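You operate a simulated robot arm through the tools that you are given. There is no shell and no other tool.

Carry out the task below with a simulated robot arm. There is one attempt and no reset: what you move stays moved.

TASK
Make a tag: colour the cream card's patch yellow, then punch one slot.
Fine: crayon back, clip left open; slide the card home and shut the shield first; leave it in the punch. Set down upright: yellow crayon. A coat counts when it lies all over at full strength: go over it till it gets no stronger.

Only the result counts: the job must be done as asked and must still hold three seconds after the hand-in. Knocking over, shifting, dropping, spilling or breaking anything else fails it.

THE ROBOT
A 5-joint arm with a two-finger parallel gripper, fixed in place. Base frame: the origin is at the foot of the arm, x ahead of it, y to its left, z up; the work surface is at about z = 0.75. Units: m, degrees, N and s.
It reaches about 1.134 m from its shoulder. Its first joint turns from -149.0 to 149.0 degrees. Payload 1.57 kg.
The tool frame sits at the grasp point between the pads (the TCP): z along the fingers, y along the line on which they close. The tips reach 0.03 m beyond it. The gripper opens to 0.11 m. The fingers are 0.024 m wide and 0.012 m thick; the gripper's body (0.048 by 0.112 m) begins 0.078 m behind the TCP.
Orientation is told as [roll, pitch, yaw] about the base's x, y, z axes, in that order, counted from this pose: with the fingers straight down and closing along the base's y, the tool's x points along the base's -x, its y along +y and its z along -z.

THE INTERFACE
- The arm moves only by the tool play_rows. Its argument "series" is a list of rows, each an object (a shift or turn left out is 0, a gripper value left out holds the last) with "delta_rot": the turn, a rotation vector about the tool's x, y, z in degrees, a list of three; "linear": the shift along the tool's x, y, z in m, a list of three; "jaw": the finger opening in m, from 0 to 0.11. In form: [{"delta_rot": [ax, ay, az], "linear": [tx, ty, tz], "jaw": jaw}, ...]. A call has 1 to 20 rows; each row shifts and turns the commanded pose from where the row before left it, along the tool's axes as they then stand. A row lasts 0.2 s, in which the tool goes at most 0.05 m and 8.6 degrees; a call with a longer step from one row to the next is refused whole, and so is a gripper value outside its range. A pose out of reach is approached as far as the arm can. The call stops where the force on the tool passes 50 N (or 10 N more than at its start, if that is more) or the arm is blocked; 0.2 s more then pass. The fingers move at their own pace (about 0.072 m/s each) and stop on an object; they squeeze with about 32 N. The grip force told is the motor's: it shows also when the fingers shut on nothing. Time passes only in rows, and 0.2 s behind the last, so rows that do not move let the fingers close. The reply holds the time, the measured pose of the TCP, the force on the tool along the base axes, the opening and the grip force, in the units named above and with some noise, with the torque about the TCP (base axes, N m) and any sound that the robot's microphone picked up.
- Cameras (640 x 400 px; columns grow to the right, rows downward): "scene" is fixed at [0.4026, -0.4989, 1.3368]; the picture's right is [0.43, -0.90, 0.00], its down [-0.66, -0.32, -0.68] and it looks along [0.61, 0.30, -0.73] (base axes); focal length 214 px, centre (320, 200). "wrist" rides on the gripper at [0.07, 0.016, -0.141] in the tool frame; the picture's right is [-0.23, 0.97, 0.00], its down [-0.85, -0.20, -0.48] and it looks along [-0.47, -0.11, 0.88] (tool axes); focal length 222 px, centre (320, 200). There is no depth. A picture from a camera that has moved, and an enlarged one, comes with that camera's place and axes in the base frame and with its lens.
- snapshot(camera): a new picture of that camera. No time passes.
- move_column(by): slides the trunk up (or, below 0, down) by that many m; the arm rides with it, the base frame stays. It gives what a move gives, with no picture.
- inspect(camera, box): a new picture of the part [left, top, right, bottom] of that camera's present view, enlarged. No time passes.
- job_done(): hands the job in; it is judged then, once.

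Places have to be worked out from the pictures, the camera data and where the tool is seen. Open the gripper and draw the arm clear of the work before you hand the job in, unless the task says otherwise.

The tools are called after ">>>" as name(argument=value, ...) on one line, values as JSON. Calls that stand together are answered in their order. play_rows: Moves the arm, as the interface text tells. Its arguments: {"type":"object","properties":{"series":{"type":"array","items":{"type":"object","properties":{"delta_rot":{"type":"array","items":{"type":"number"}},"linear":{"type":"array","items":{"type":"number"}},"jaw":{"type":"number"}}}}},"required":["series"]} The other tools are called the same way: move_column (by) slides the trunk up or down; snapshot (camera) takes a picture; inspect (camera, box) takes an enlarged picture of a part of a camera's view; job_done () hands the job in.

At the start:

```text
t: 0.0
ee_pos: [0.668, -0.1296, 1.1601]
orientation: [-0.1, 0.0, 0.0]
wrist_force: [-0.1, 1.0, -0.7]
moment: [0.0, -0.03, 0.03]
finger_gap: 0.1102
finger_force: 0.1
trunk travel left (down, up): [-0.893, 0.077]
```

scene: 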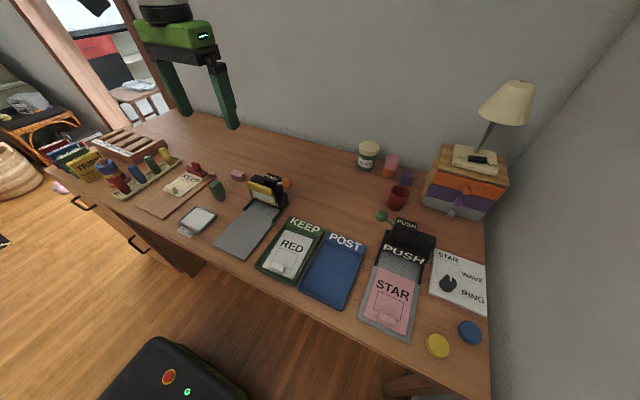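
wrist: 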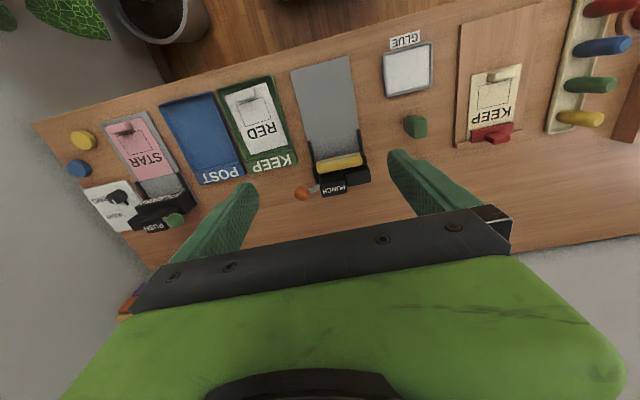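

I'll start by enlarging the regions of interest: the crayon rack, the cream card with its clip, and the punch.

>>> inspect(camera="scene", box=[60, 120, 220, 220])

>>> inspect(camera="scene", box=[180, 150, 340, 280])

>>> inspect(camera="wrist", box=[440, 0, 640, 160])

>>> inspect(camera="wrist", box=[280, 50, 400, 210])

```text
4.00 times, centred on (140, 170) of scene
camera zoom: at [0.4026, -0.4989, 1.3368], right [0.43, -0.9, 0.0], down [-0.66, -0.32, -0.68], along [0.61, 0.3, -0.73], focal length 858 px, centre (1040, 320)
```

zoom: 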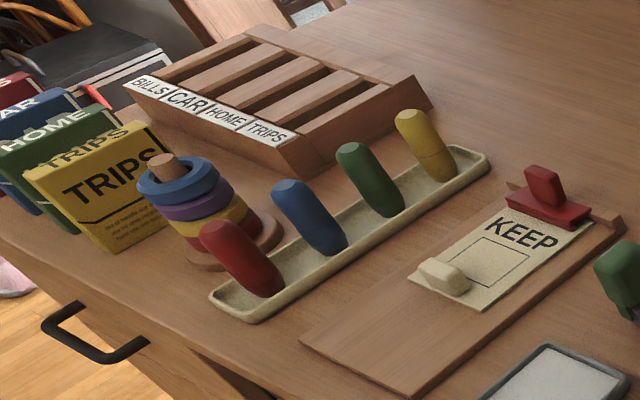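

```text
3.08 times, centred on (260, 215) of scene
camera zoom: at [0.4026, -0.4989, 1.3368], right [0.43, -0.9, 0.0], down [-0.66, -0.32, -0.68], along [0.61, 0.3, -0.73], focal length 660 px, centre (505, 154)
```

zoom: 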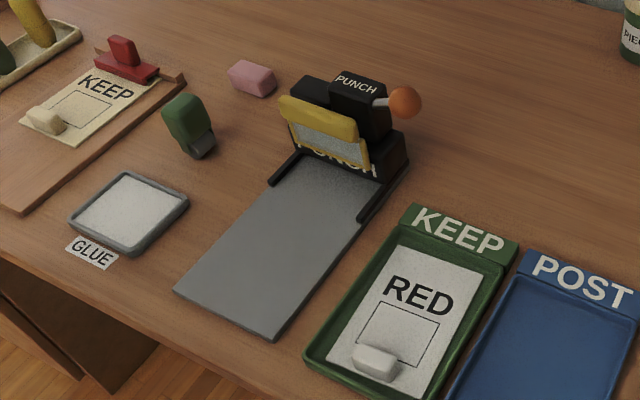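

```text
2.50 times, centred on (540, 80) of wrist
camera zoom: at [0.5996, -0.1135, 1.3024], right [0.23, 0.97, 0.0], down [0.85, -0.2, 0.48], along [0.47, -0.11, -0.88], focal length 555 px, centre (-230, 500)
```

zoom: 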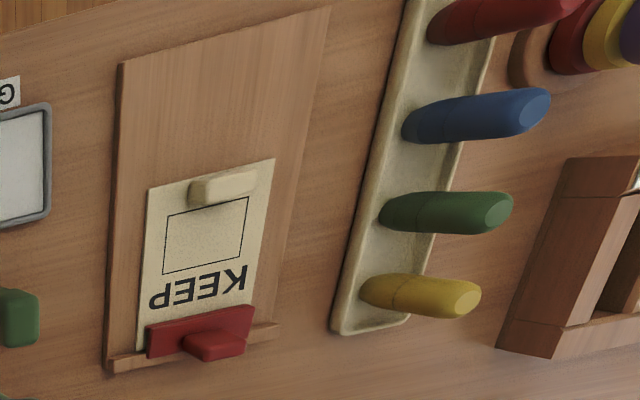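

```text
2.50 times, centred on (340, 130) of wrist
camera zoom: at [0.5996, -0.1135, 1.3024], right [0.23, 0.97, 0.0], down [0.85, -0.2, 0.48], along [0.47, -0.11, -0.88], focal length 555 px, centre (270, 375)
```

zoom: 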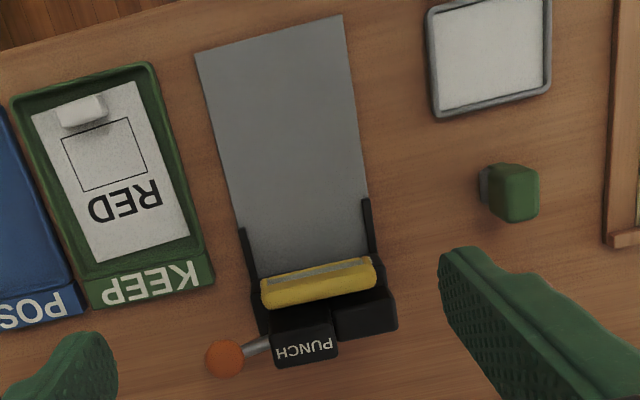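

The row of crayons runs along x near y≈0.40, with the yellow one around (0.80, 0.40). The cream card's patch is near (0.72, 0.25). I'll move the arm over that area for a closer look.

>>> play_rows(series=[{"linear": [-0.003, 0.043, 0.011]}, {"linear": [-0.003, 0.043, 0.011]}, {"linear": [-0.003, 0.043, 0.011]}, {"linear": [-0.003, 0.043, 0.011]}, {"linear": [-0.003, 0.043, 0.011]}, {"linear": [-0.003, 0.043, 0.011]}, {"linear": [-0.003, 0.043, 0.011]}, {"linear": [-0.003, 0.043, 0.011]}, {"linear": [-0.003, 0.043, 0.011]}, {"linear": [-0.003, 0.043, 0.011]}, {}])

>>> snapshot(camera="wrist")

```text
t: 2.4
ee_pos: [0.6983, 0.3033, 1.1606]
orientation: [0.0, 0.0, -0.1]
wrist_force: [0.3, -0.5, 0.1]
moment: [-0.01, -0.03, 0.02]
finger_gap: 0.1102
finger_force: 0.1
out of reach, approached as far as the arm can: row 1, 2, 3, 4, 5, 6, 7, 8, 9, 10
trunk travel left (down, up): [-0.893, 0.077]
```

```text
taken
camera wrist: at [0.6301, 0.3196, 1.3025], right [0.23, 0.97, 0.0], down [0.85, -0.2, 0.48], along [0.47, -0.11, -0.88], focal length 222 px, centre (320, 200)
```

wrist: 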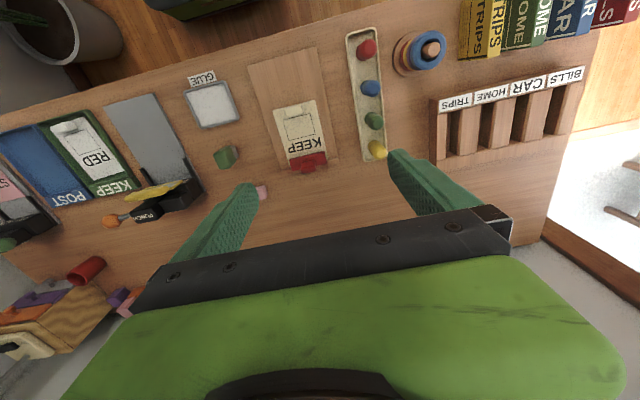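

The x and y targets were reached, but z stayed at 1.16, so the arm is at its low limit for this trunk height. I'll lower the trunk a little, with plenty of clearance left.

>>> move_column(by=-0.1)

```text
t: 3.7
ee_pos: [0.6976, 0.3027, 1.0598]
orientation: [0.1, 0.0, 0.1]
wrist_force: [-0.1, -0.5, 0.0]
moment: [-0.02, 0.01, 0.01]
finger_gap: 0.1099
finger_force: 0.0
trunk travel left (down, up): [-0.793, 0.177]
```

The tool rides down with the trunk. I'll lower it another 0.1 m, then test how much room the arm has above and below.

>>> move_column(by=-0.1)

>>> play_rows(series=[{"linear": [0, 0, -0.04]}, {"linear": [0, 0, -0.04]}, {}])

>>> snapshot(camera="wrist")

```text
t: 5.1
ee_pos: [0.6983, 0.3021, 0.9593]
orientation: [-0.1, -0.1, 0.0]
wrist_force: [0.0, -0.5, -0.1]
moment: [0.0, 0.01, 0.01]
finger_gap: 0.11
finger_force: 0.2
trunk travel left (down, up): [-0.693, 0.277]
```

```text
t: 5.9
ee_pos: [0.6987, 0.3045, 0.9593]
orientation: [0.0, 0.0, 0.0]
wrist_force: [0.4, 0.3, -0.9]
moment: [-0.02, 0.0, 0.0]
finger_gap: 0.11
finger_force: 0.1
out of reach, approached as far as the arm can: row 1, 2
trunk travel left (down, up): [-0.693, 0.277]
```

```text
taken
camera wrist: at [0.6301, 0.3197, 1.1024], right [0.23, 0.97, 0.0], down [0.85, -0.2, 0.48], along [0.47, -0.11, -0.88], focal length 222 px, centre (320, 200)
```

wrist: 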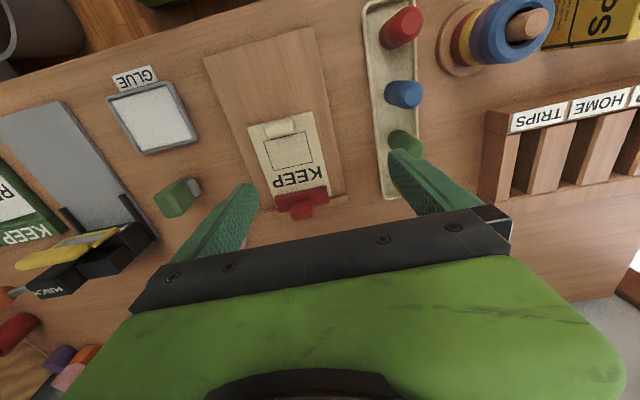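

The fingers did not rise, probably because the commanded height was still clipped below. I'll step up further to find where the arm starts to respond.

>>> play_rows(series=[{"linear": [0, 0, -0.04]}, {"linear": [0, 0, -0.04]}, {}])

```text
t: 6.7
ee_pos: [0.6986, 0.3032, 0.9609]
orientation: [0.1, 0.0, 0.0]
wrist_force: [1.0, 0.2, 0.6]
moment: [0.01, 0.01, 0.03]
finger_gap: 0.1101
finger_force: 0.0
out of reach, approached as far as the arm can: row 1, 2
trunk travel left (down, up): [-0.693, 0.277]
```

Neither up nor down has changed z, so the arm may move only in the plane, with height coming from the trunk alone. A small z step and a small x step will test that.

>>> play_rows(series=[{"linear": [0, 0, -0.01]}, {}])

>>> play_rows(series=[{"linear": [-0.02, 0, 0]}, {}])

```text
t: 7.3
ee_pos: [0.698, 0.3033, 0.9593]
orientation: [0.0, 0.0, 0.0]
wrist_force: [-0.1, 0.2, -0.3]
moment: [0.01, 0.0, -0.04]
finger_gap: 0.11
finger_force: 0.0
out of reach, approached as far as the arm can: row 1
trunk travel left (down, up): [-0.693, 0.277]
```

```text
t: 7.9
ee_pos: [0.7177, 0.302, 0.9601]
orientation: [-0.1, 0.0, 0.0]
wrist_force: [-0.3, 0.6, 0.0]
moment: [-0.02, 0.01, 0.01]
finger_gap: 0.1101
finger_force: 0.0
trunk travel left (down, up): [-0.693, 0.277]
```

Confirmed: x and y move through the arm, and height comes only from the trunk. Next I'll zoom in on the crayons, the card and the clip from here.

>>> inspect(camera="wrist", box=[340, 0, 480, 210])

>>> inspect(camera="wrist", box=[220, 90, 360, 220])

```text
1.90 times, centred on (410, 105) of wrist
camera zoom: at [0.6497, 0.3188, 1.1024], right [0.23, 0.97, 0.0], down [0.86, -0.2, 0.48], along [0.47, -0.11, -0.88], focal length 423 px, centre (149, 381)
```

zoom: 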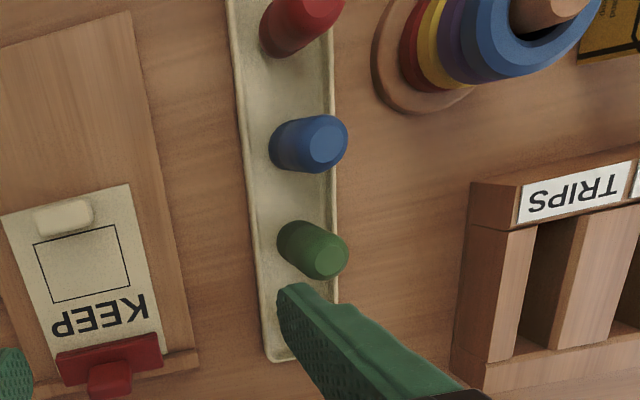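

```text
3.08 times, centred on (290, 155) of wrist
camera zoom: at [0.6497, 0.3188, 1.1024], right [0.23, 0.97, 0.0], down [0.86, -0.2, 0.48], along [0.47, -0.11, -0.88], focal length 684 px, centre (412, 338)
```

zoom: 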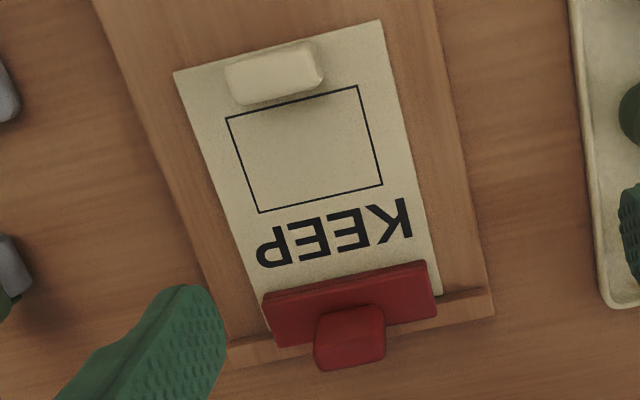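

The patch spans roughly x 0.694–0.744 and y 0.214–0.281, and the card is aligned with the axes. I'll go over the yellow crayon at about (0.80, 0.40) and check the alignment from above.

>>> play_rows(series=[{"linear": [-0.0275, 0.0333, 0], "jaw": 0.07}, {"linear": [-0.0275, 0.0333, 0]}, {"linear": [-0.0275, 0.0333, 0]}, {}])

>>> snapshot(camera="wrist")

>>> snapshot(camera="scene")

```text
t: 8.9
ee_pos: [0.8026, 0.4029, 0.9603]
orientation: [0.1, 0.0, 0.0]
wrist_force: [0.3, 0.3, -0.2]
moment: [-0.02, 0.0, -0.01]
finger_gap: 0.0701
finger_force: 0.0
out of reach, approached as far as the arm can: row 2
trunk travel left (down, up): [-0.693, 0.277]
```

```text
taken
camera wrist: at [0.7354, 0.4194, 1.1024], right [0.23, 0.97, 0.0], down [0.85, -0.2, 0.48], along [0.47, -0.11, -0.88], focal length 222 px, centre (320, 200)
```

wrist: 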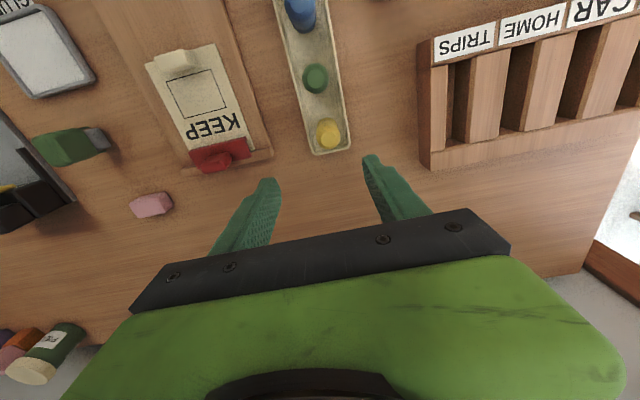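

```text
taken
```

scene: 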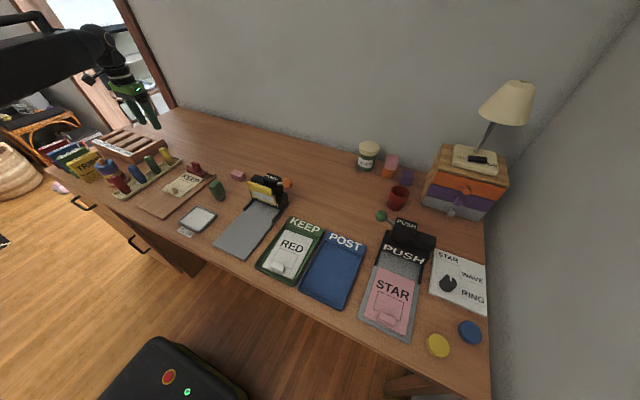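

>>> inspect(camera="wrist", box=[260, 60, 400, 200])

>>> inspect(camera="wrist", box=[140, 40, 290, 180])

```text
2.86 times, centred on (330, 130) of wrist
camera zoom: at [0.7354, 0.4194, 1.1024], right [0.23, 0.97, 0.0], down [0.85, -0.2, 0.48], along [0.47, -0.11, -0.88], focal length 635 px, centre (291, 400)
```

zoom: 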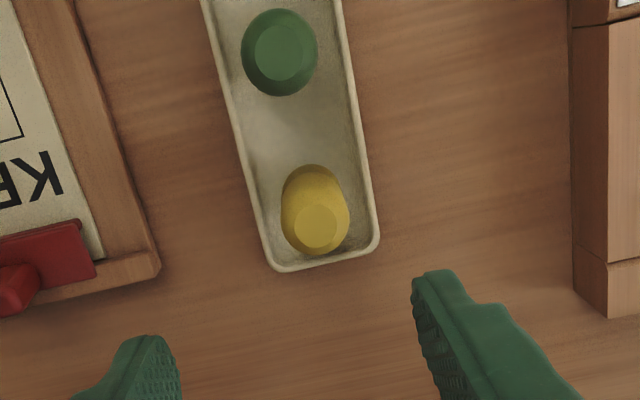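

```text
2.86 times, centred on (215, 110) of wrist
camera zoom: at [0.7354, 0.4194, 1.1024], right [0.23, 0.97, 0.0], down [0.85, -0.2, 0.48], along [0.47, -0.11, -0.88], focal length 635 px, centre (620, 457)
```

zoom: 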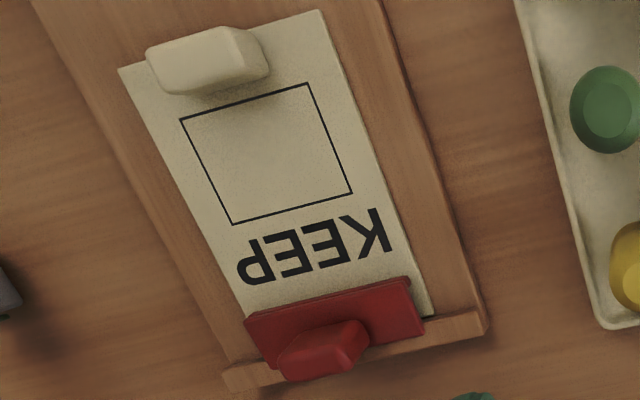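

The yellow crayon stands upright at about (0.802, 0.4145), with its top at z≈0.833 and a diameter of about 0.03. I'll centre the gripper on it and come down with the trunk in two steps.

>>> play_rows(series=[{"linear": [0.001, 0.011, 0], "jaw": 0.07}, {}])

>>> move_column(by=-0.09)

>>> snapshot(camera="wrist")

```text
t: 9.5
ee_pos: [0.802, 0.4156, 0.9596]
orientation: [0.0, 0.1, 0.0]
wrist_force: [0.1, -0.6, 0.1]
moment: [0.01, 0.0, 0.01]
finger_gap: 0.0701
finger_force: 0.1
trunk travel left (down, up): [-0.693, 0.277]
```

```text
t: 10.7
ee_pos: [0.8001, 0.4136, 0.8696]
orientation: [0.0, 0.0, 0.0]
wrist_force: [0.7, 0.5, -0.5]
moment: [0.01, 0.01, 0.03]
finger_gap: 0.0698
finger_force: 0.0
trunk travel left (down, up): [-0.603, 0.367]
```

```text
taken
camera wrist: at [0.7328, 0.4309, 1.0125], right [0.23, 0.97, 0.0], down [0.85, -0.2, 0.48], along [0.47, -0.11, -0.88], focal length 222 px, centre (320, 200)
```

wrist: 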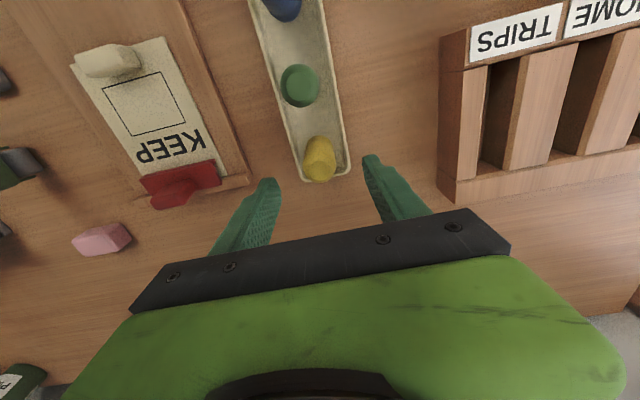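

The crayon sits between the open fingers. I'll lower to TCP z≈0.81 and close on it.

>>> move_column(by=-0.06)

>>> play_rows(series=[{"jaw": 0.02}, {}, {}, {}, {}])

>>> snapshot(camera="wrist")

```text
t: 11.7
ee_pos: [0.8014, 0.4132, 0.811]
orientation: [0.0, -0.1, 0.1]
wrist_force: [0.4, 0.4, -0.5]
moment: [0.01, 0.04, 0.0]
finger_gap: 0.0701
finger_force: 0.0
trunk travel left (down, up): [-0.543, 0.427]
```

```text
t: 12.9
ee_pos: [0.8008, 0.4145, 0.8101]
orientation: [0.0, -0.1, 0.0]
wrist_force: [-0.8, -0.7, 0.1]
moment: [0.0, -0.02, 0.0]
finger_gap: 0.0292
finger_force: 32.1
trunk travel left (down, up): [-0.543, 0.427]
```

```text
taken
camera wrist: at [0.7328, 0.431, 0.9524], right [0.23, 0.97, 0.0], down [0.85, -0.2, 0.48], along [0.47, -0.11, -0.88], focal length 222 px, centre (320, 200)
```

wrist: 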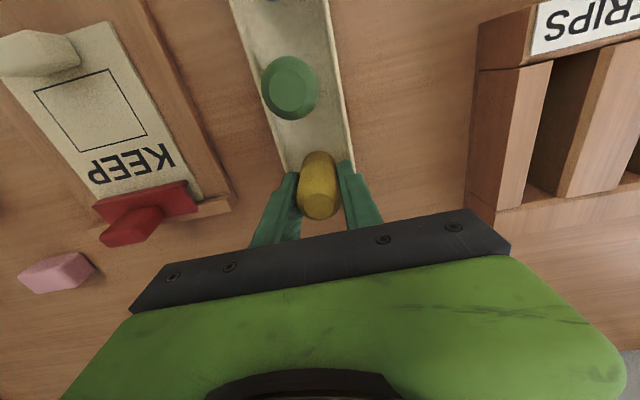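

The crayon is gripped (gap 0.029). I'll lift it by 0.10 and look at its lower end.

>>> move_column(by=0.1)

>>> inspect(camera="scene", box=[60, 80, 220, 220])

>>> snapshot(camera="wrist")

```text
t: 14.2
ee_pos: [0.801, 0.4146, 0.9104]
orientation: [0.0, 0.0, 0.0]
wrist_force: [0.4, 0.0, -0.3]
moment: [-0.04, -0.01, 0.0]
finger_gap: 0.0293
finger_force: 31.8
trunk travel left (down, up): [-0.643, 0.327]
```

```text
2.86 times, centred on (140, 150) of scene
camera zoom: at [0.4026, -0.4989, 1.3368], right [0.43, -0.9, 0.0], down [-0.66, -0.32, -0.68], along [0.61, 0.3, -0.73], focal length 613 px, centre (834, 343)
```

zoom: 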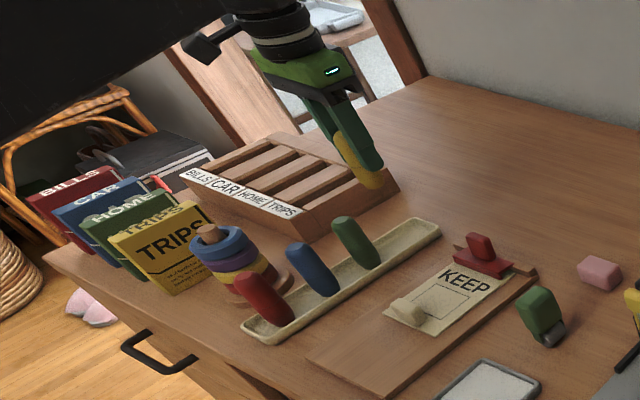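

```text
taken
camera wrist: at [0.7329, 0.431, 1.0523], right [0.23, 0.97, 0.0], down [0.85, -0.2, 0.48], along [0.47, -0.11, -0.88], focal length 222 px, centre (320, 200)
```

wrist: 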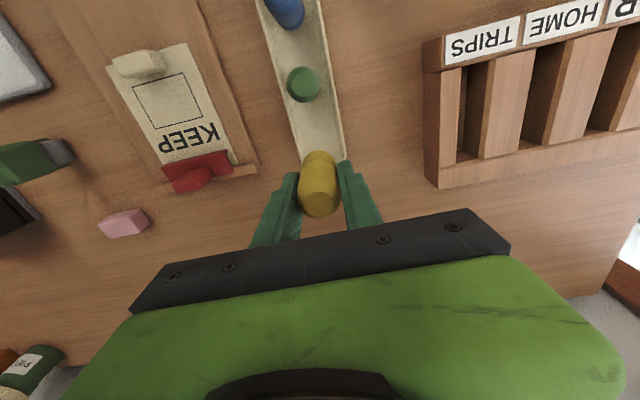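

The crayon is held cleanly. I'll zoom in on its tip shape before going to the card.

>>> inspect(camera="scene", box=[130, 100, 180, 140])

>>> play_rows(series=[{"linear": [0.02, -0.0415, 0]}, {"linear": [0.02, -0.0415, 0]}, {"linear": [0.02, -0.0415, 0]}, {"linear": [0.02, -0.0415, 0]}, {}])

>>> snapshot(camera="wrist")

>>> inspect(camera="scene", box=[130, 110, 230, 220])

```text
10.00 times, centred on (155, 120) of scene
camera zoom: at [0.4026, -0.4989, 1.3368], right [0.43, -0.9, 0.0], down [-0.66, -0.32, -0.68], along [0.61, 0.3, -0.73], focal length 2145 px, centre (1970, 1000)
```

zoom: 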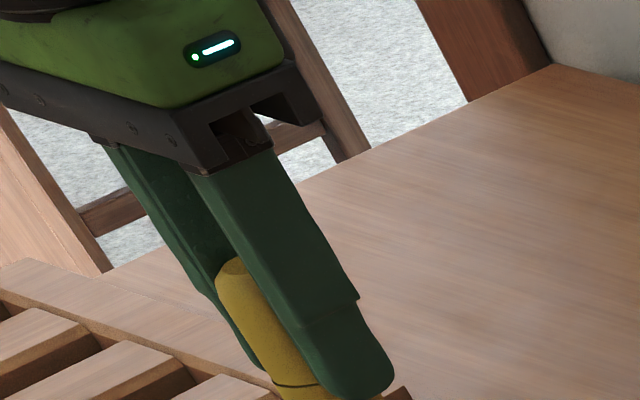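

```text
t: 15.4
ee_pos: [0.724, 0.2497, 0.9103]
orientation: [-0.1, 0.0, 0.0]
wrist_force: [0.7, -0.1, 0.1]
moment: [-0.01, 0.0, 0.0]
finger_gap: 0.0293
finger_force: 31.9
trunk travel left (down, up): [-0.643, 0.327]
```

```text
taken
camera wrist: at [0.6551, 0.2655, 1.0524], right [0.23, 0.97, 0.0], down [0.86, -0.2, 0.48], along [0.47, -0.11, -0.88], focal length 222 px, centre (320, 200)
```

wrist: 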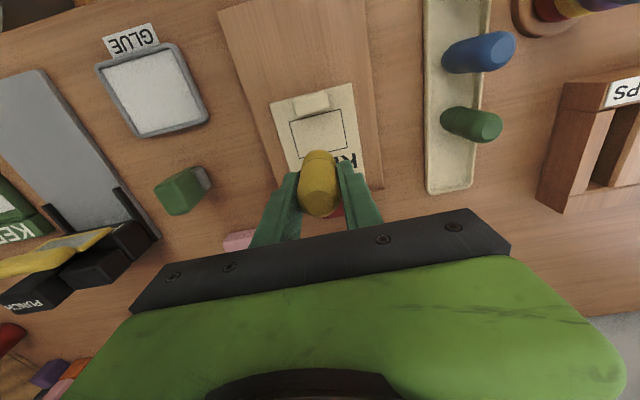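

```text
3.64 times, centred on (180, 165) of scene
camera zoom: at [0.4026, -0.4989, 1.3368], right [0.43, -0.9, 0.0], down [-0.66, -0.32, -0.68], along [0.61, 0.3, -0.73], focal length 780 px, centre (829, 327)
```

zoom: 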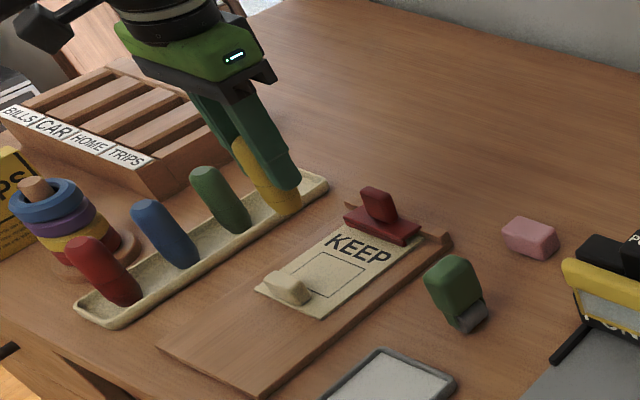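

The tool is over the card. I'll zoom the wrist view to refine the patch corners relative to the crayon before coming down.

>>> inspect(camera="wrist", box=[250, 70, 390, 220])

>>> inspect(camera="scene", box=[160, 150, 220, 200])

```text
2.67 times, centred on (320, 145) of wrist
camera zoom: at [0.6551, 0.2655, 1.0524], right [0.23, 0.97, 0.0], down [0.86, -0.2, 0.48], along [0.47, -0.11, -0.88], focal length 592 px, centre (320, 347)
```

zoom: 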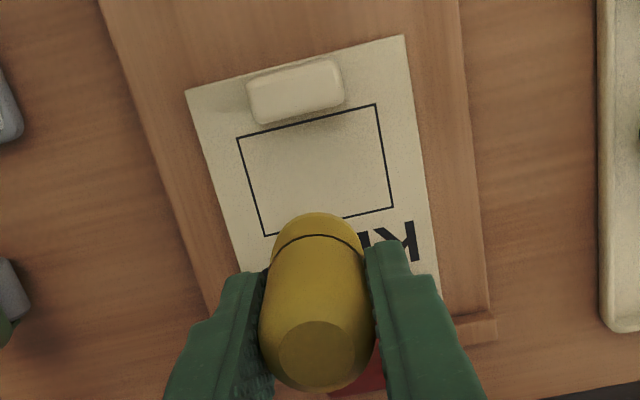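

```text
8.00 times, centred on (190, 175) of scene
camera zoom: at [0.4026, -0.4989, 1.3368], right [0.43, -0.9, 0.0], down [-0.66, -0.32, -0.68], along [0.61, 0.3, -0.73], focal length 1716 px, centre (1360, 400)
```

zoom: 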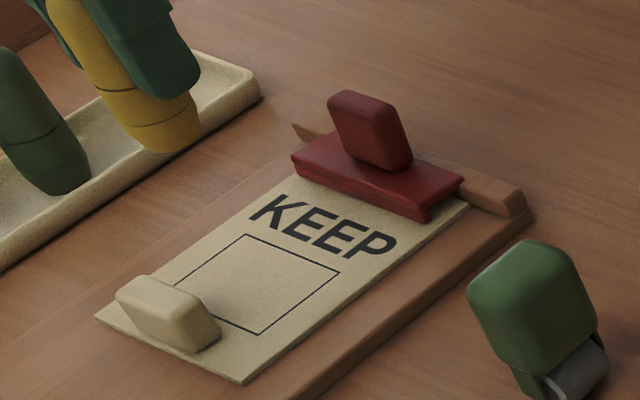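

The patch runs x 0.694–0.744 and y 0.2155–0.2825, centred at (0.719, 0.249), and the card's knob sits just on its near side. I'll centre over the patch and come down to just above the card.

>>> play_rows(series=[{"linear": [0.002, 0.0, 0]}, {}])

>>> move_column(by=-0.08)

>>> inspect(camera="scene", box=[150, 130, 230, 200])

>>> inspect(camera="wrist", box=[250, 70, 390, 220])

```text
t: 16.0
ee_pos: [0.721, 0.2492, 0.9091]
orientation: [0.0, 0.0, 0.1]
wrist_force: [-0.2, -0.2, -0.4]
moment: [0.0, -0.04, 0.0]
finger_gap: 0.0296
finger_force: 32.3
trunk travel left (down, up): [-0.643, 0.327]
```

```text
t: 17.2
ee_pos: [0.7209, 0.2497, 0.8298]
orientation: [0.0, 0.0, 0.0]
wrist_force: [-0.1, -0.5, -0.4]
moment: [0.0, -0.03, 0.0]
finger_gap: 0.0294
finger_force: 32.2
trunk travel left (down, up): [-0.563, 0.407]
```

```text
5.71 times, centred on (190, 165) of scene
camera zoom: at [0.4026, -0.4989, 1.3368], right [0.43, -0.9, 0.0], down [-0.66, -0.32, -0.68], along [0.61, 0.3, -0.73], focal length 1226 px, centre (1063, 400)
```

zoom: 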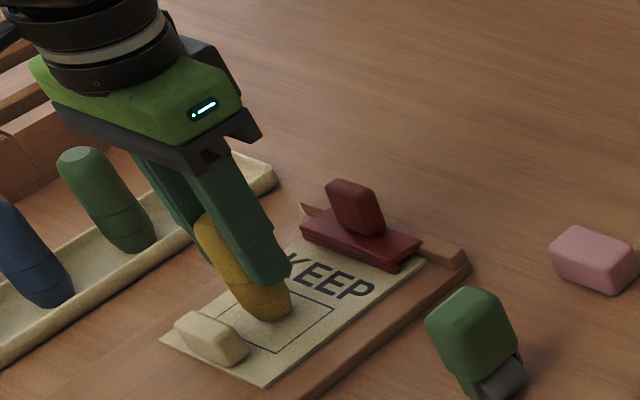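

```text
2.67 times, centred on (320, 145) of wrist
camera zoom: at [0.6527, 0.2657, 0.9725], right [0.23, 0.97, 0.0], down [0.85, -0.2, 0.48], along [0.47, -0.11, -0.88], focal length 592 px, centre (320, 347)
```

zoom: 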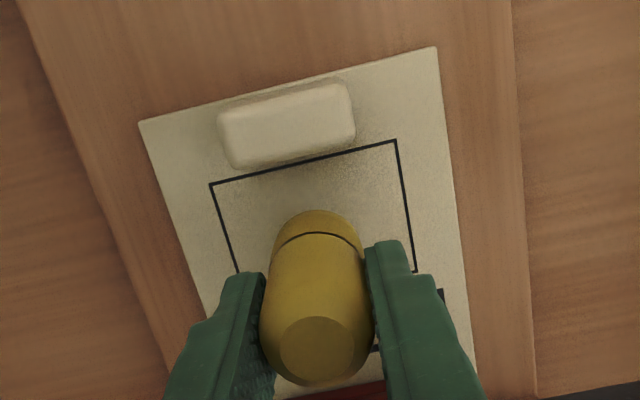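

The tip is about 15 mm above the card, inside the outline. I'll lower in small steps and watch the force.

>>> move_column(by=-0.01)

>>> move_column(by=-0.004)

>>> move_column(by=-0.002)

```text
t: 17.8
ee_pos: [0.7202, 0.2487, 0.8206]
orientation: [0.0, 0.0, 0.0]
wrist_force: [-1.9, 0.9, 15.1]
moment: [0.26, 0.17, 0.06]
finger_gap: 0.0297
finger_force: 32.2
trunk travel left (down, up): [-0.553, 0.417]
```

```text
t: 18.3
ee_pos: [0.719, 0.2488, 0.8176]
orientation: [0.0, 0.0, 0.1]
wrist_force: [-1.5, 1.1, 15.7]
moment: [0.23, 0.15, 0.0]
finger_gap: 0.0294
finger_force: 31.9
trunk travel left (down, up): [-0.549, 0.421]
```

```text
t: 18.8
ee_pos: [0.7199, 0.2505, 0.8137]
orientation: [0.0, -0.1, 0.0]
wrist_force: [-1.8, -0.6, 17.0]
moment: [-0.27, 0.15, -0.02]
finger_gap: 0.0296
finger_force: 31.5
trunk travel left (down, up): [-0.547, 0.423]
```

Contact came at about TCP z 0.82, and the crayon has slid a few mm in the grip at around 15 N. I'll ease off by 1 mm and look.

>>> move_column(by=0.001)

>>> inspect(camera="wrist", box=[250, 70, 390, 220])

>>> inspect(camera="scene", box=[150, 130, 230, 200])

```text
t: 19.4
ee_pos: [0.7218, 0.2492, 0.8147]
orientation: [0.0, 0.0, 0.0]
wrist_force: [0.5, -0.7, 0.4]
moment: [0.01, 0.05, 0.0]
finger_gap: 0.0296
finger_force: 32.3
trunk travel left (down, up): [-0.548, 0.422]
```

```text
2.67 times, centred on (320, 145) of wrist
camera zoom: at [0.6528, 0.2657, 0.9571], right [0.23, 0.97, 0.0], down [0.85, -0.2, 0.48], along [0.47, -0.11, -0.88], focal length 592 px, centre (320, 347)
```

zoom: 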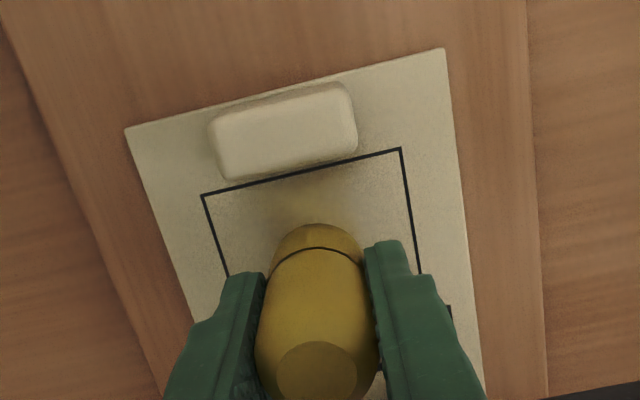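

```text
5.71 times, centred on (190, 165) of scene
camera zoom: at [0.4026, -0.4989, 1.3368], right [0.43, -0.9, 0.0], down [-0.66, -0.32, -0.68], along [0.61, 0.3, -0.73], focal length 1226 px, centre (1063, 400)
```

zoom: 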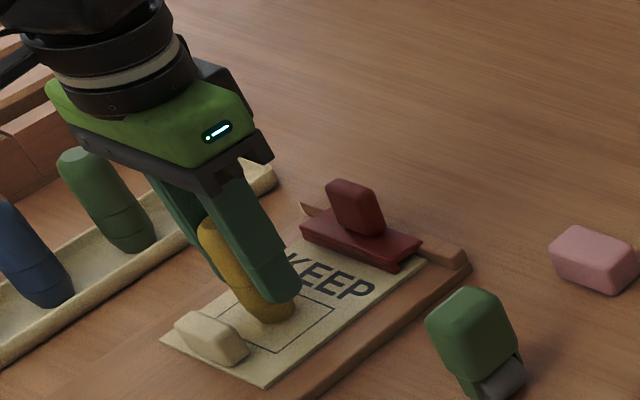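

With 1 mm of lift the force falls to zero, so the contact is stiff. I'll press down lightly by 0.6 mm and check the force.

>>> move_column(by=-0.0006)

```text
t: 19.9
ee_pos: [0.7212, 0.2491, 0.8141]
orientation: [-0.1, 0.0, 0.0]
wrist_force: [-0.4, -0.5, 0.1]
moment: [0.01, 0.0, 0.02]
finger_gap: 0.0297
finger_force: 32.2
trunk travel left (down, up): [-0.547, 0.423]
```

>>> move_column(by=-0.0004)

```text
t: 20.4
ee_pos: [0.7206, 0.2498, 0.8135]
orientation: [0.0, 0.1, -0.1]
wrist_force: [-0.5, -0.6, -0.4]
moment: [0.0, -0.01, -0.03]
finger_gap: 0.0295
finger_force: 31.7
trunk travel left (down, up): [-0.547, 0.423]
```

There is still no force, so I'll step down half a millimetre more.

>>> move_column(by=-0.0005)

```text
t: 20.9
ee_pos: [0.72, 0.2495, 0.8141]
orientation: [0.0, 0.0, 0.0]
wrist_force: [1.1, -0.1, -0.5]
moment: [-0.02, 0.05, -0.02]
finger_gap: 0.0293
finger_force: 32.4
trunk travel left (down, up): [-0.547, 0.423]
```

>>> move_column(by=-0.001)

```text
t: 21.4
ee_pos: [0.7212, 0.2505, 0.8128]
orientation: [0.0, 0.0, 0.0]
wrist_force: [-0.1, 0.2, 0.8]
moment: [0.05, 0.03, 0.0]
finger_gap: 0.0294
finger_force: 31.8
trunk travel left (down, up): [-0.546, 0.424]
```

A slight force has appeared. One more half-millimetre step down.

>>> move_column(by=-0.0005)

```text
t: 21.9
ee_pos: [0.7202, 0.2488, 0.8115]
orientation: [0.0, -0.1, -0.1]
wrist_force: [0.2, 0.3, 0.0]
moment: [0.03, -0.02, -0.01]
finger_gap: 0.0295
finger_force: 31.9
trunk travel left (down, up): [-0.545, 0.425]
```

The force is still near zero even though the tool is lower than before, so I'll look at where the crayon is.

>>> inspect(camera="wrist", box=[250, 70, 390, 220])

>>> inspect(camera="scene", box=[160, 150, 220, 200])

```text
2.67 times, centred on (320, 145) of wrist
camera zoom: at [0.6527, 0.2657, 0.9543], right [0.23, 0.97, 0.0], down [0.85, -0.2, 0.48], along [0.47, -0.11, -0.88], focal length 592 px, centre (320, 347)
```

zoom: 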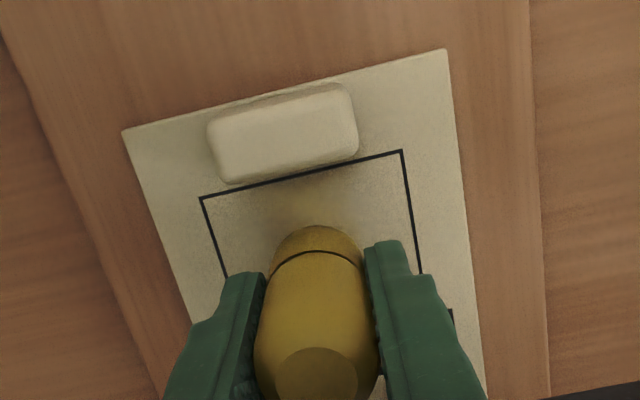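

```text
8.00 times, centred on (190, 175) of scene
camera zoom: at [0.4026, -0.4989, 1.3368], right [0.43, -0.9, 0.0], down [-0.66, -0.32, -0.68], along [0.61, 0.3, -0.73], focal length 1716 px, centre (1360, 400)
```

zoom: 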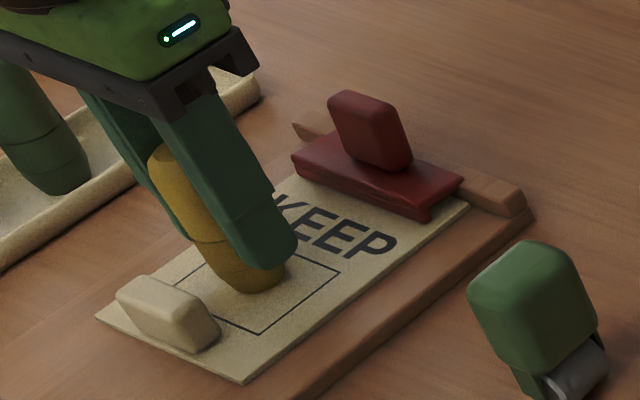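

The crayon appears to be right at the card. I'll press another millimetre and read the force.

>>> move_column(by=-0.001)

```text
t: 22.4
ee_pos: [0.7206, 0.2492, 0.8105]
orientation: [0.0, 0.0, -0.1]
wrist_force: [-0.4, 0.1, 0.4]
moment: [0.04, 0.06, 0.04]
finger_gap: 0.0293
finger_force: 31.5
trunk travel left (down, up): [-0.544, 0.426]
```

I'll try a short test stroke at this height to see whether it leaves a mark.

>>> play_rows(series=[{"linear": [0, 0.01, 0]}, {"linear": [0, 0.01, 0]}, {"linear": [0, -0.01, 0]}, {"linear": [0, -0.01, 0]}, {"linear": [0, -0.01, 0]}, {"linear": [0, -0.01, 0]}, {}])

>>> inspect(camera="wrist", box=[250, 70, 390, 220])

>>> inspect(camera="scene", box=[160, 150, 220, 200])

```text
t: 24.0
ee_pos: [0.7207, 0.2286, 0.811]
orientation: [0.1, 0.1, 0.0]
wrist_force: [0.1, 0.2, 0.7]
moment: [-0.01, -0.01, 0.0]
finger_gap: 0.0292
finger_force: 32.0
trunk travel left (down, up): [-0.544, 0.426]
```

```text
2.67 times, centred on (320, 145) of wrist
camera zoom: at [0.6521, 0.2453, 0.9534], right [0.23, 0.97, 0.0], down [0.86, -0.2, 0.48], along [0.47, -0.11, -0.88], focal length 592 px, centre (320, 347)
```

zoom: 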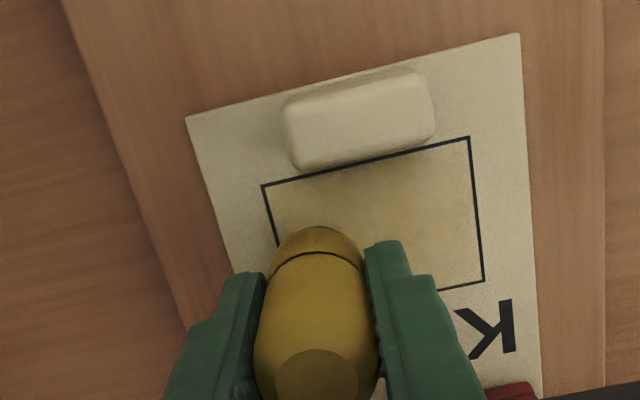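

```text
8.00 times, centred on (190, 175) of scene
camera zoom: at [0.4026, -0.4989, 1.3368], right [0.43, -0.9, 0.0], down [-0.66, -0.32, -0.68], along [0.61, 0.3, -0.73], focal length 1716 px, centre (1360, 400)
```

zoom: 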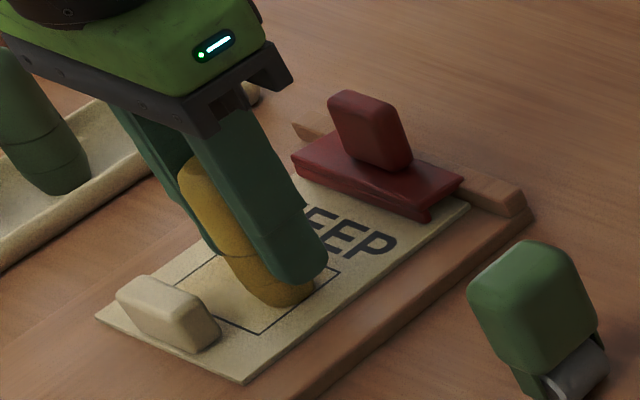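

A faint yellow tint has appeared along the stroke, so it is marking lightly. I'll zoom in tighter on the coloured part.

>>> inspect(camera="wrist", box=[295, 95, 375, 185])

```text
4.44 times, centred on (335, 140) of wrist
camera zoom: at [0.6521, 0.2453, 0.9534], right [0.23, 0.97, 0.0], down [0.86, -0.2, 0.48], along [0.47, -0.11, -0.88], focal length 987 px, centre (253, 467)
```

zoom: 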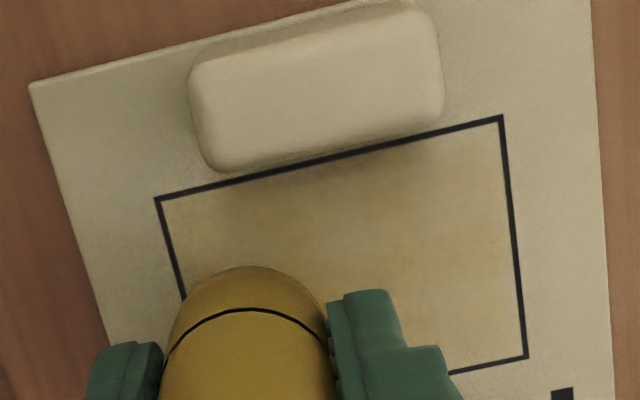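

The tint looks broad and light, so more passes are needed. I'll raster over the patch in x from 0.706 (clear of the knob) to 0.73, with y from 0.223 to 0.275.

>>> play_rows(series=[{"linear": [0.0145, -0.006, 0]}, {"linear": [0, 0.013, 0]}, {"linear": [0, 0.013, 0]}, {"linear": [0, 0.013, 0]}, {"linear": [0, 0.013, 0]}, {"linear": [-0.008, 0, 0]}, {"linear": [0, -0.013, 0]}, {"linear": [0, -0.013, 0]}, {"linear": [0, -0.013, 0]}, {"linear": [0, -0.013, 0]}, {"linear": [-0.008, 0, 0]}, {"linear": [0, 0.013, 0]}, {"linear": [0, 0.013, 0]}, {"linear": [0, 0.013, 0]}, {"linear": [0, 0.013, 0]}, {"linear": [-0.008, 0, 0]}, {"linear": [0, -0.013, 0]}, {"linear": [0, -0.013, 0]}, {"linear": [0, -0.013, 0]}, {"linear": [0, -0.013, 0]}])

>>> inspect(camera="wrist", box=[250, 70, 390, 220])

>>> inspect(camera="scene", box=[160, 150, 220, 200])

```text
t: 28.2
ee_pos: [0.7303, 0.2227, 0.8111]
orientation: [0.1, 0.0, 0.0]
wrist_force: [-0.9, -0.6, -0.1]
moment: [-0.02, -0.02, 0.0]
finger_gap: 0.0297
finger_force: 32.0
trunk travel left (down, up): [-0.544, 0.426]
```

```text
2.67 times, centred on (320, 145) of wrist
camera zoom: at [0.6625, 0.2397, 0.9534], right [0.23, 0.97, 0.0], down [0.85, -0.2, 0.48], along [0.47, -0.11, -0.88], focal length 592 px, centre (320, 347)
```

zoom: 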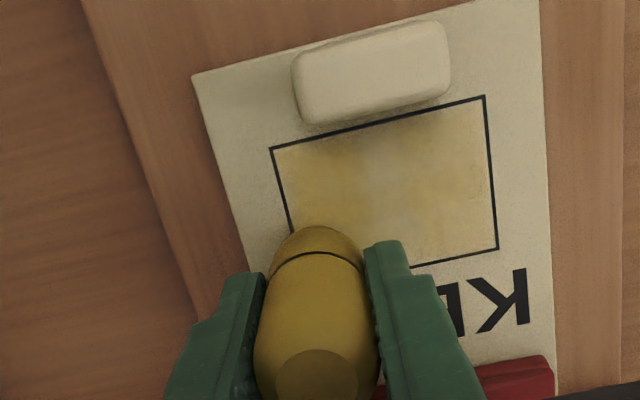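

```text
8.00 times, centred on (190, 175) of scene
camera zoom: at [0.4026, -0.4989, 1.3368], right [0.43, -0.9, 0.0], down [-0.66, -0.32, -0.68], along [0.61, 0.3, -0.73], focal length 1716 px, centre (1360, 400)
```

zoom: 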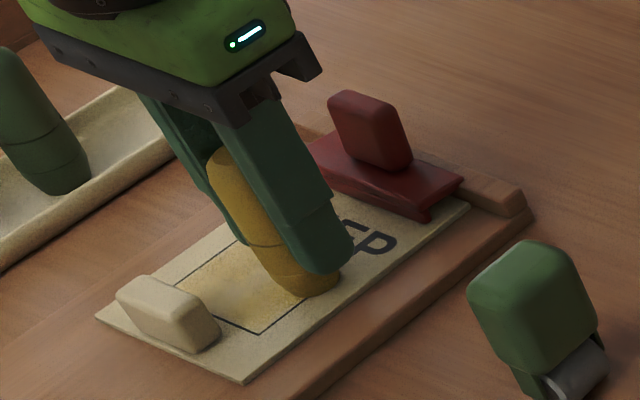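

The coat stays inside the outline and is building up, but it is lighter across the middle. I'll press 1 mm more and cross-hatch with strokes along x.

>>> move_column(by=-0.001)

>>> play_rows(series=[{"linear": [-0.006, 0, 0]}, {"linear": [0.0155, 0, 0]}, {"linear": [0.0155, 0, 0]}, {"linear": [0, 0.0085, 0]}, {"linear": [-0.0155, 0, 0]}, {"linear": [-0.0155, 0, 0]}, {"linear": [0, 0.0085, 0]}, {"linear": [0.0155, 0, 0]}, {"linear": [0.0155, 0, 0]}, {"linear": [0, 0.0085, 0]}, {"linear": [-0.0155, 0, 0]}, {"linear": [-0.0155, 0, 0]}, {"linear": [0, 0.0085, 0]}, {"linear": [0.0155, 0, 0]}, {"linear": [0.0155, 0, 0]}, {"linear": [0, 0.0085, 0]}, {"linear": [-0.0155, 0, 0]}, {"linear": [-0.0155, 0, 0]}, {"linear": [0, 0.0085, 0]}])

>>> inspect(camera="wrist", box=[250, 70, 390, 220])

>>> inspect(camera="scene", box=[160, 150, 220, 200])

```text
t: 28.7
ee_pos: [0.7305, 0.2241, 0.8097]
orientation: [0.0, -0.1, -0.1]
wrist_force: [-0.1, -1.4, 0.0]
moment: [-0.01, -0.02, 0.02]
finger_gap: 0.0296
finger_force: 31.4
trunk travel left (down, up): [-0.543, 0.427]
```

```text
t: 32.7
ee_pos: [0.7369, 0.2743, 0.8097]
orientation: [0.0, 0.1, 0.0]
wrist_force: [-0.5, 0.6, 0.8]
moment: [0.03, -0.01, -0.05]
finger_gap: 0.0288
finger_force: 31.8
trunk travel left (down, up): [-0.543, 0.427]
```

```text
2.67 times, centred on (320, 145) of wrist
camera zoom: at [0.6692, 0.2905, 0.9524], right [0.23, 0.97, 0.0], down [0.85, -0.2, 0.48], along [0.47, -0.11, -0.88], focal length 592 px, centre (320, 347)
```

zoom: 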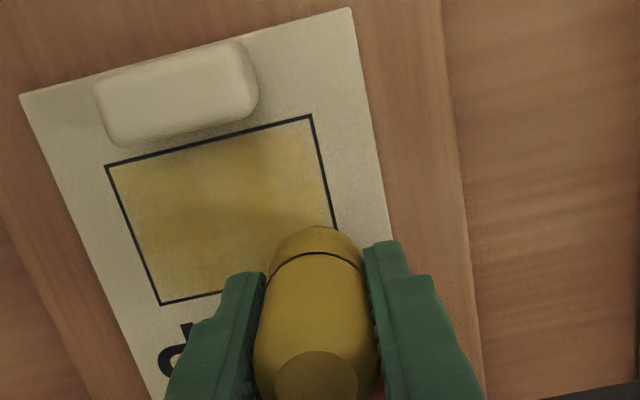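

```text
8.00 times, centred on (190, 175) of scene
camera zoom: at [0.4026, -0.4989, 1.3368], right [0.43, -0.9, 0.0], down [-0.66, -0.32, -0.68], along [0.61, 0.3, -0.73], focal length 1716 px, centre (1360, 400)
```

zoom: 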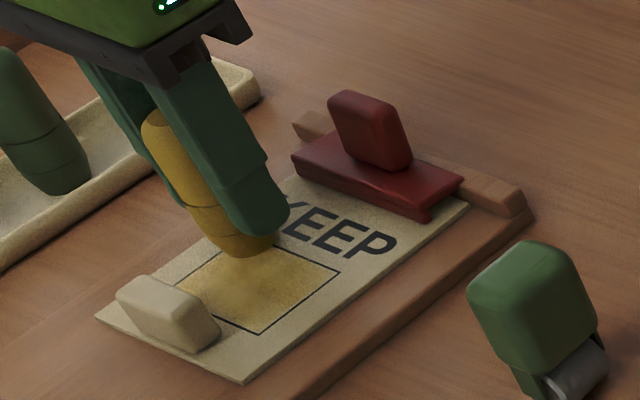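

The coat is now much more even. I'll go back over it the other way.

>>> play_rows(series=[{"linear": [0.0155, 0, 0]}, {"linear": [0.0155, 0, 0]}, {"linear": [0, -0.0085, 0]}, {"linear": [-0.0155, 0, 0]}, {"linear": [-0.0155, 0, 0]}, {"linear": [0, -0.0085, 0]}, {"linear": [0.0155, 0, 0]}, {"linear": [0.0155, 0, 0]}, {"linear": [0, -0.0085, 0]}, {"linear": [-0.0155, 0, 0]}, {"linear": [-0.0155, 0, 0]}, {"linear": [0, -0.0085, 0]}, {"linear": [0.0155, 0, 0]}, {"linear": [0.0155, 0, 0]}, {"linear": [0, -0.0085, 0]}, {"linear": [-0.0155, 0, 0]}, {"linear": [-0.0155, 0, 0]}, {"linear": [0, -0.0085, 0]}, {"linear": [0.0155, 0, 0]}, {"linear": [0.0155, 0, 0]}])

>>> inspect(camera="wrist", box=[250, 70, 390, 220])

>>> inspect(camera="scene", box=[160, 150, 220, 200])

```text
t: 36.9
ee_pos: [0.7061, 0.2241, 0.8109]
orientation: [0.0, 0.0, -0.1]
wrist_force: [-0.8, 0.0, -0.4]
moment: [0.03, 0.02, 0.03]
finger_gap: 0.0286
finger_force: 32.3
trunk travel left (down, up): [-0.543, 0.427]
```

```text
2.67 times, centred on (320, 145) of wrist
camera zoom: at [0.6378, 0.2394, 0.9524], right [0.23, 0.97, 0.0], down [0.85, -0.2, 0.48], along [0.47, -0.11, -0.88], focal length 592 px, centre (320, 347)
```

zoom: 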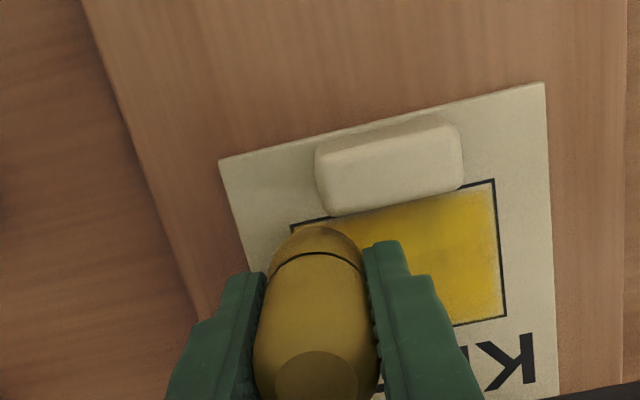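

```text
8.00 times, centred on (190, 175) of scene
camera zoom: at [0.4026, -0.4989, 1.3368], right [0.43, -0.9, 0.0], down [-0.66, -0.32, -0.68], along [0.61, 0.3, -0.73], focal length 1716 px, centre (1360, 400)
```

zoom: 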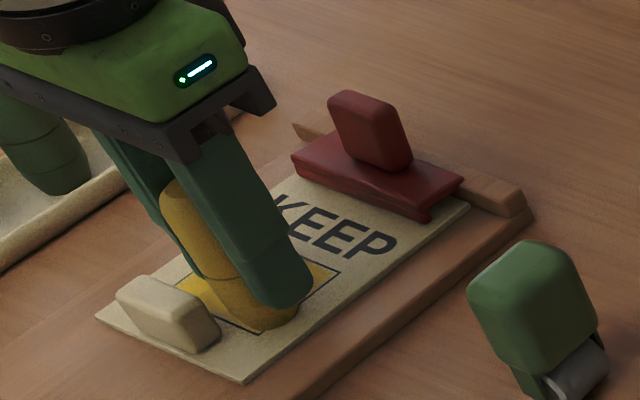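

The coat is vivid now. I'll go round the perimeter so the edges are as strong as the middle.

>>> play_rows(series=[{"linear": [0, -0.004, 0]}, {"linear": [-0.0113, 0, 0]}, {"linear": [-0.0113, 0, 0]}, {"linear": [-0.0113, 0, 0]}, {"linear": [0, 0.0145, 0]}, {"linear": [0, 0.0145, 0]}, {"linear": [0, 0.0145, 0]}, {"linear": [0, 0.0145, 0]}, {"linear": [0.0113, 0, 0]}, {"linear": [0.0113, 0, 0]}, {"linear": [0.0113, 0, 0]}, {"linear": [0, -0.0145, 0]}, {"linear": [0, -0.0145, 0]}, {"linear": [0, -0.0145, 0]}, {"linear": [0, -0.0145, 0]}])

>>> play_rows(series=[{"linear": [0, 0.0145, 0]}, {"linear": [0, 0.0145, 0]}, {"linear": [0, 0.0145, 0]}, {"linear": [0, 0.0145, 0]}, {"linear": [-0.0085, 0, 0]}, {"linear": [0, -0.0145, 0]}, {"linear": [0, -0.0145, 0]}, {"linear": [0, -0.0145, 0]}, {"linear": [0, -0.0145, 0]}, {"linear": [-0.0085, 0, 0]}, {"linear": [0, 0.0145, 0]}, {"linear": [0, 0.0145, 0]}, {"linear": [0, 0.0145, 0]}, {"linear": [0, 0.0145, 0]}, {"linear": [-0.0085, 0, 0]}, {"linear": [0, -0.0145, 0]}, {"linear": [0, -0.0145, 0]}, {"linear": [0, -0.0145, 0]}, {"linear": [0, -0.0145, 0]}, {"linear": [-0.0085, 0, 0]}])

>>> inspect(camera="wrist", box=[250, 70, 390, 220])

>>> inspect(camera="scene", box=[160, 150, 220, 200])

```text
t: 40.1
ee_pos: [0.705, 0.2197, 0.8097]
orientation: [0.0, -0.1, 0.0]
wrist_force: [-0.5, 0.3, 0.3]
moment: [-0.02, -0.01, -0.03]
finger_gap: 0.0284
finger_force: 31.5
trunk travel left (down, up): [-0.543, 0.427]
```

```text
t: 44.3
ee_pos: [0.7392, 0.2209, 0.8102]
orientation: [0.1, 0.1, 0.0]
wrist_force: [-1.4, 0.2, 0.4]
moment: [0.0, -0.02, -0.02]
finger_gap: 0.0286
finger_force: 31.6
trunk travel left (down, up): [-0.543, 0.427]
```

```text
2.67 times, centred on (320, 145) of wrist
camera zoom: at [0.6708, 0.2351, 0.9524], right [0.23, 0.97, 0.0], down [0.86, -0.2, 0.48], along [0.47, -0.11, -0.88], focal length 592 px, centre (320, 347)
```

zoom: 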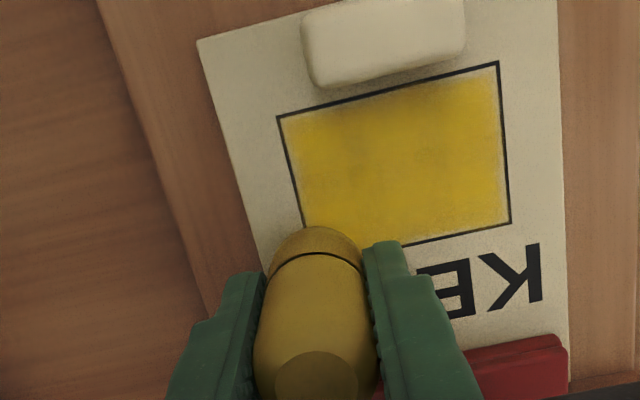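

```text
8.00 times, centred on (190, 175) of scene
camera zoom: at [0.4026, -0.4989, 1.3368], right [0.43, -0.9, 0.0], down [-0.66, -0.32, -0.68], along [0.61, 0.3, -0.73], focal length 1716 px, centre (1360, 400)
```

zoom: 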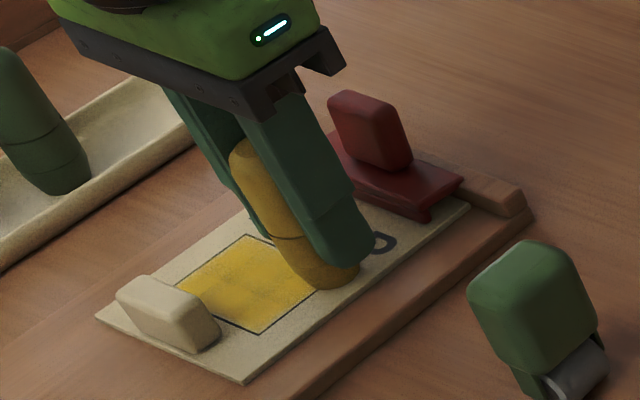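

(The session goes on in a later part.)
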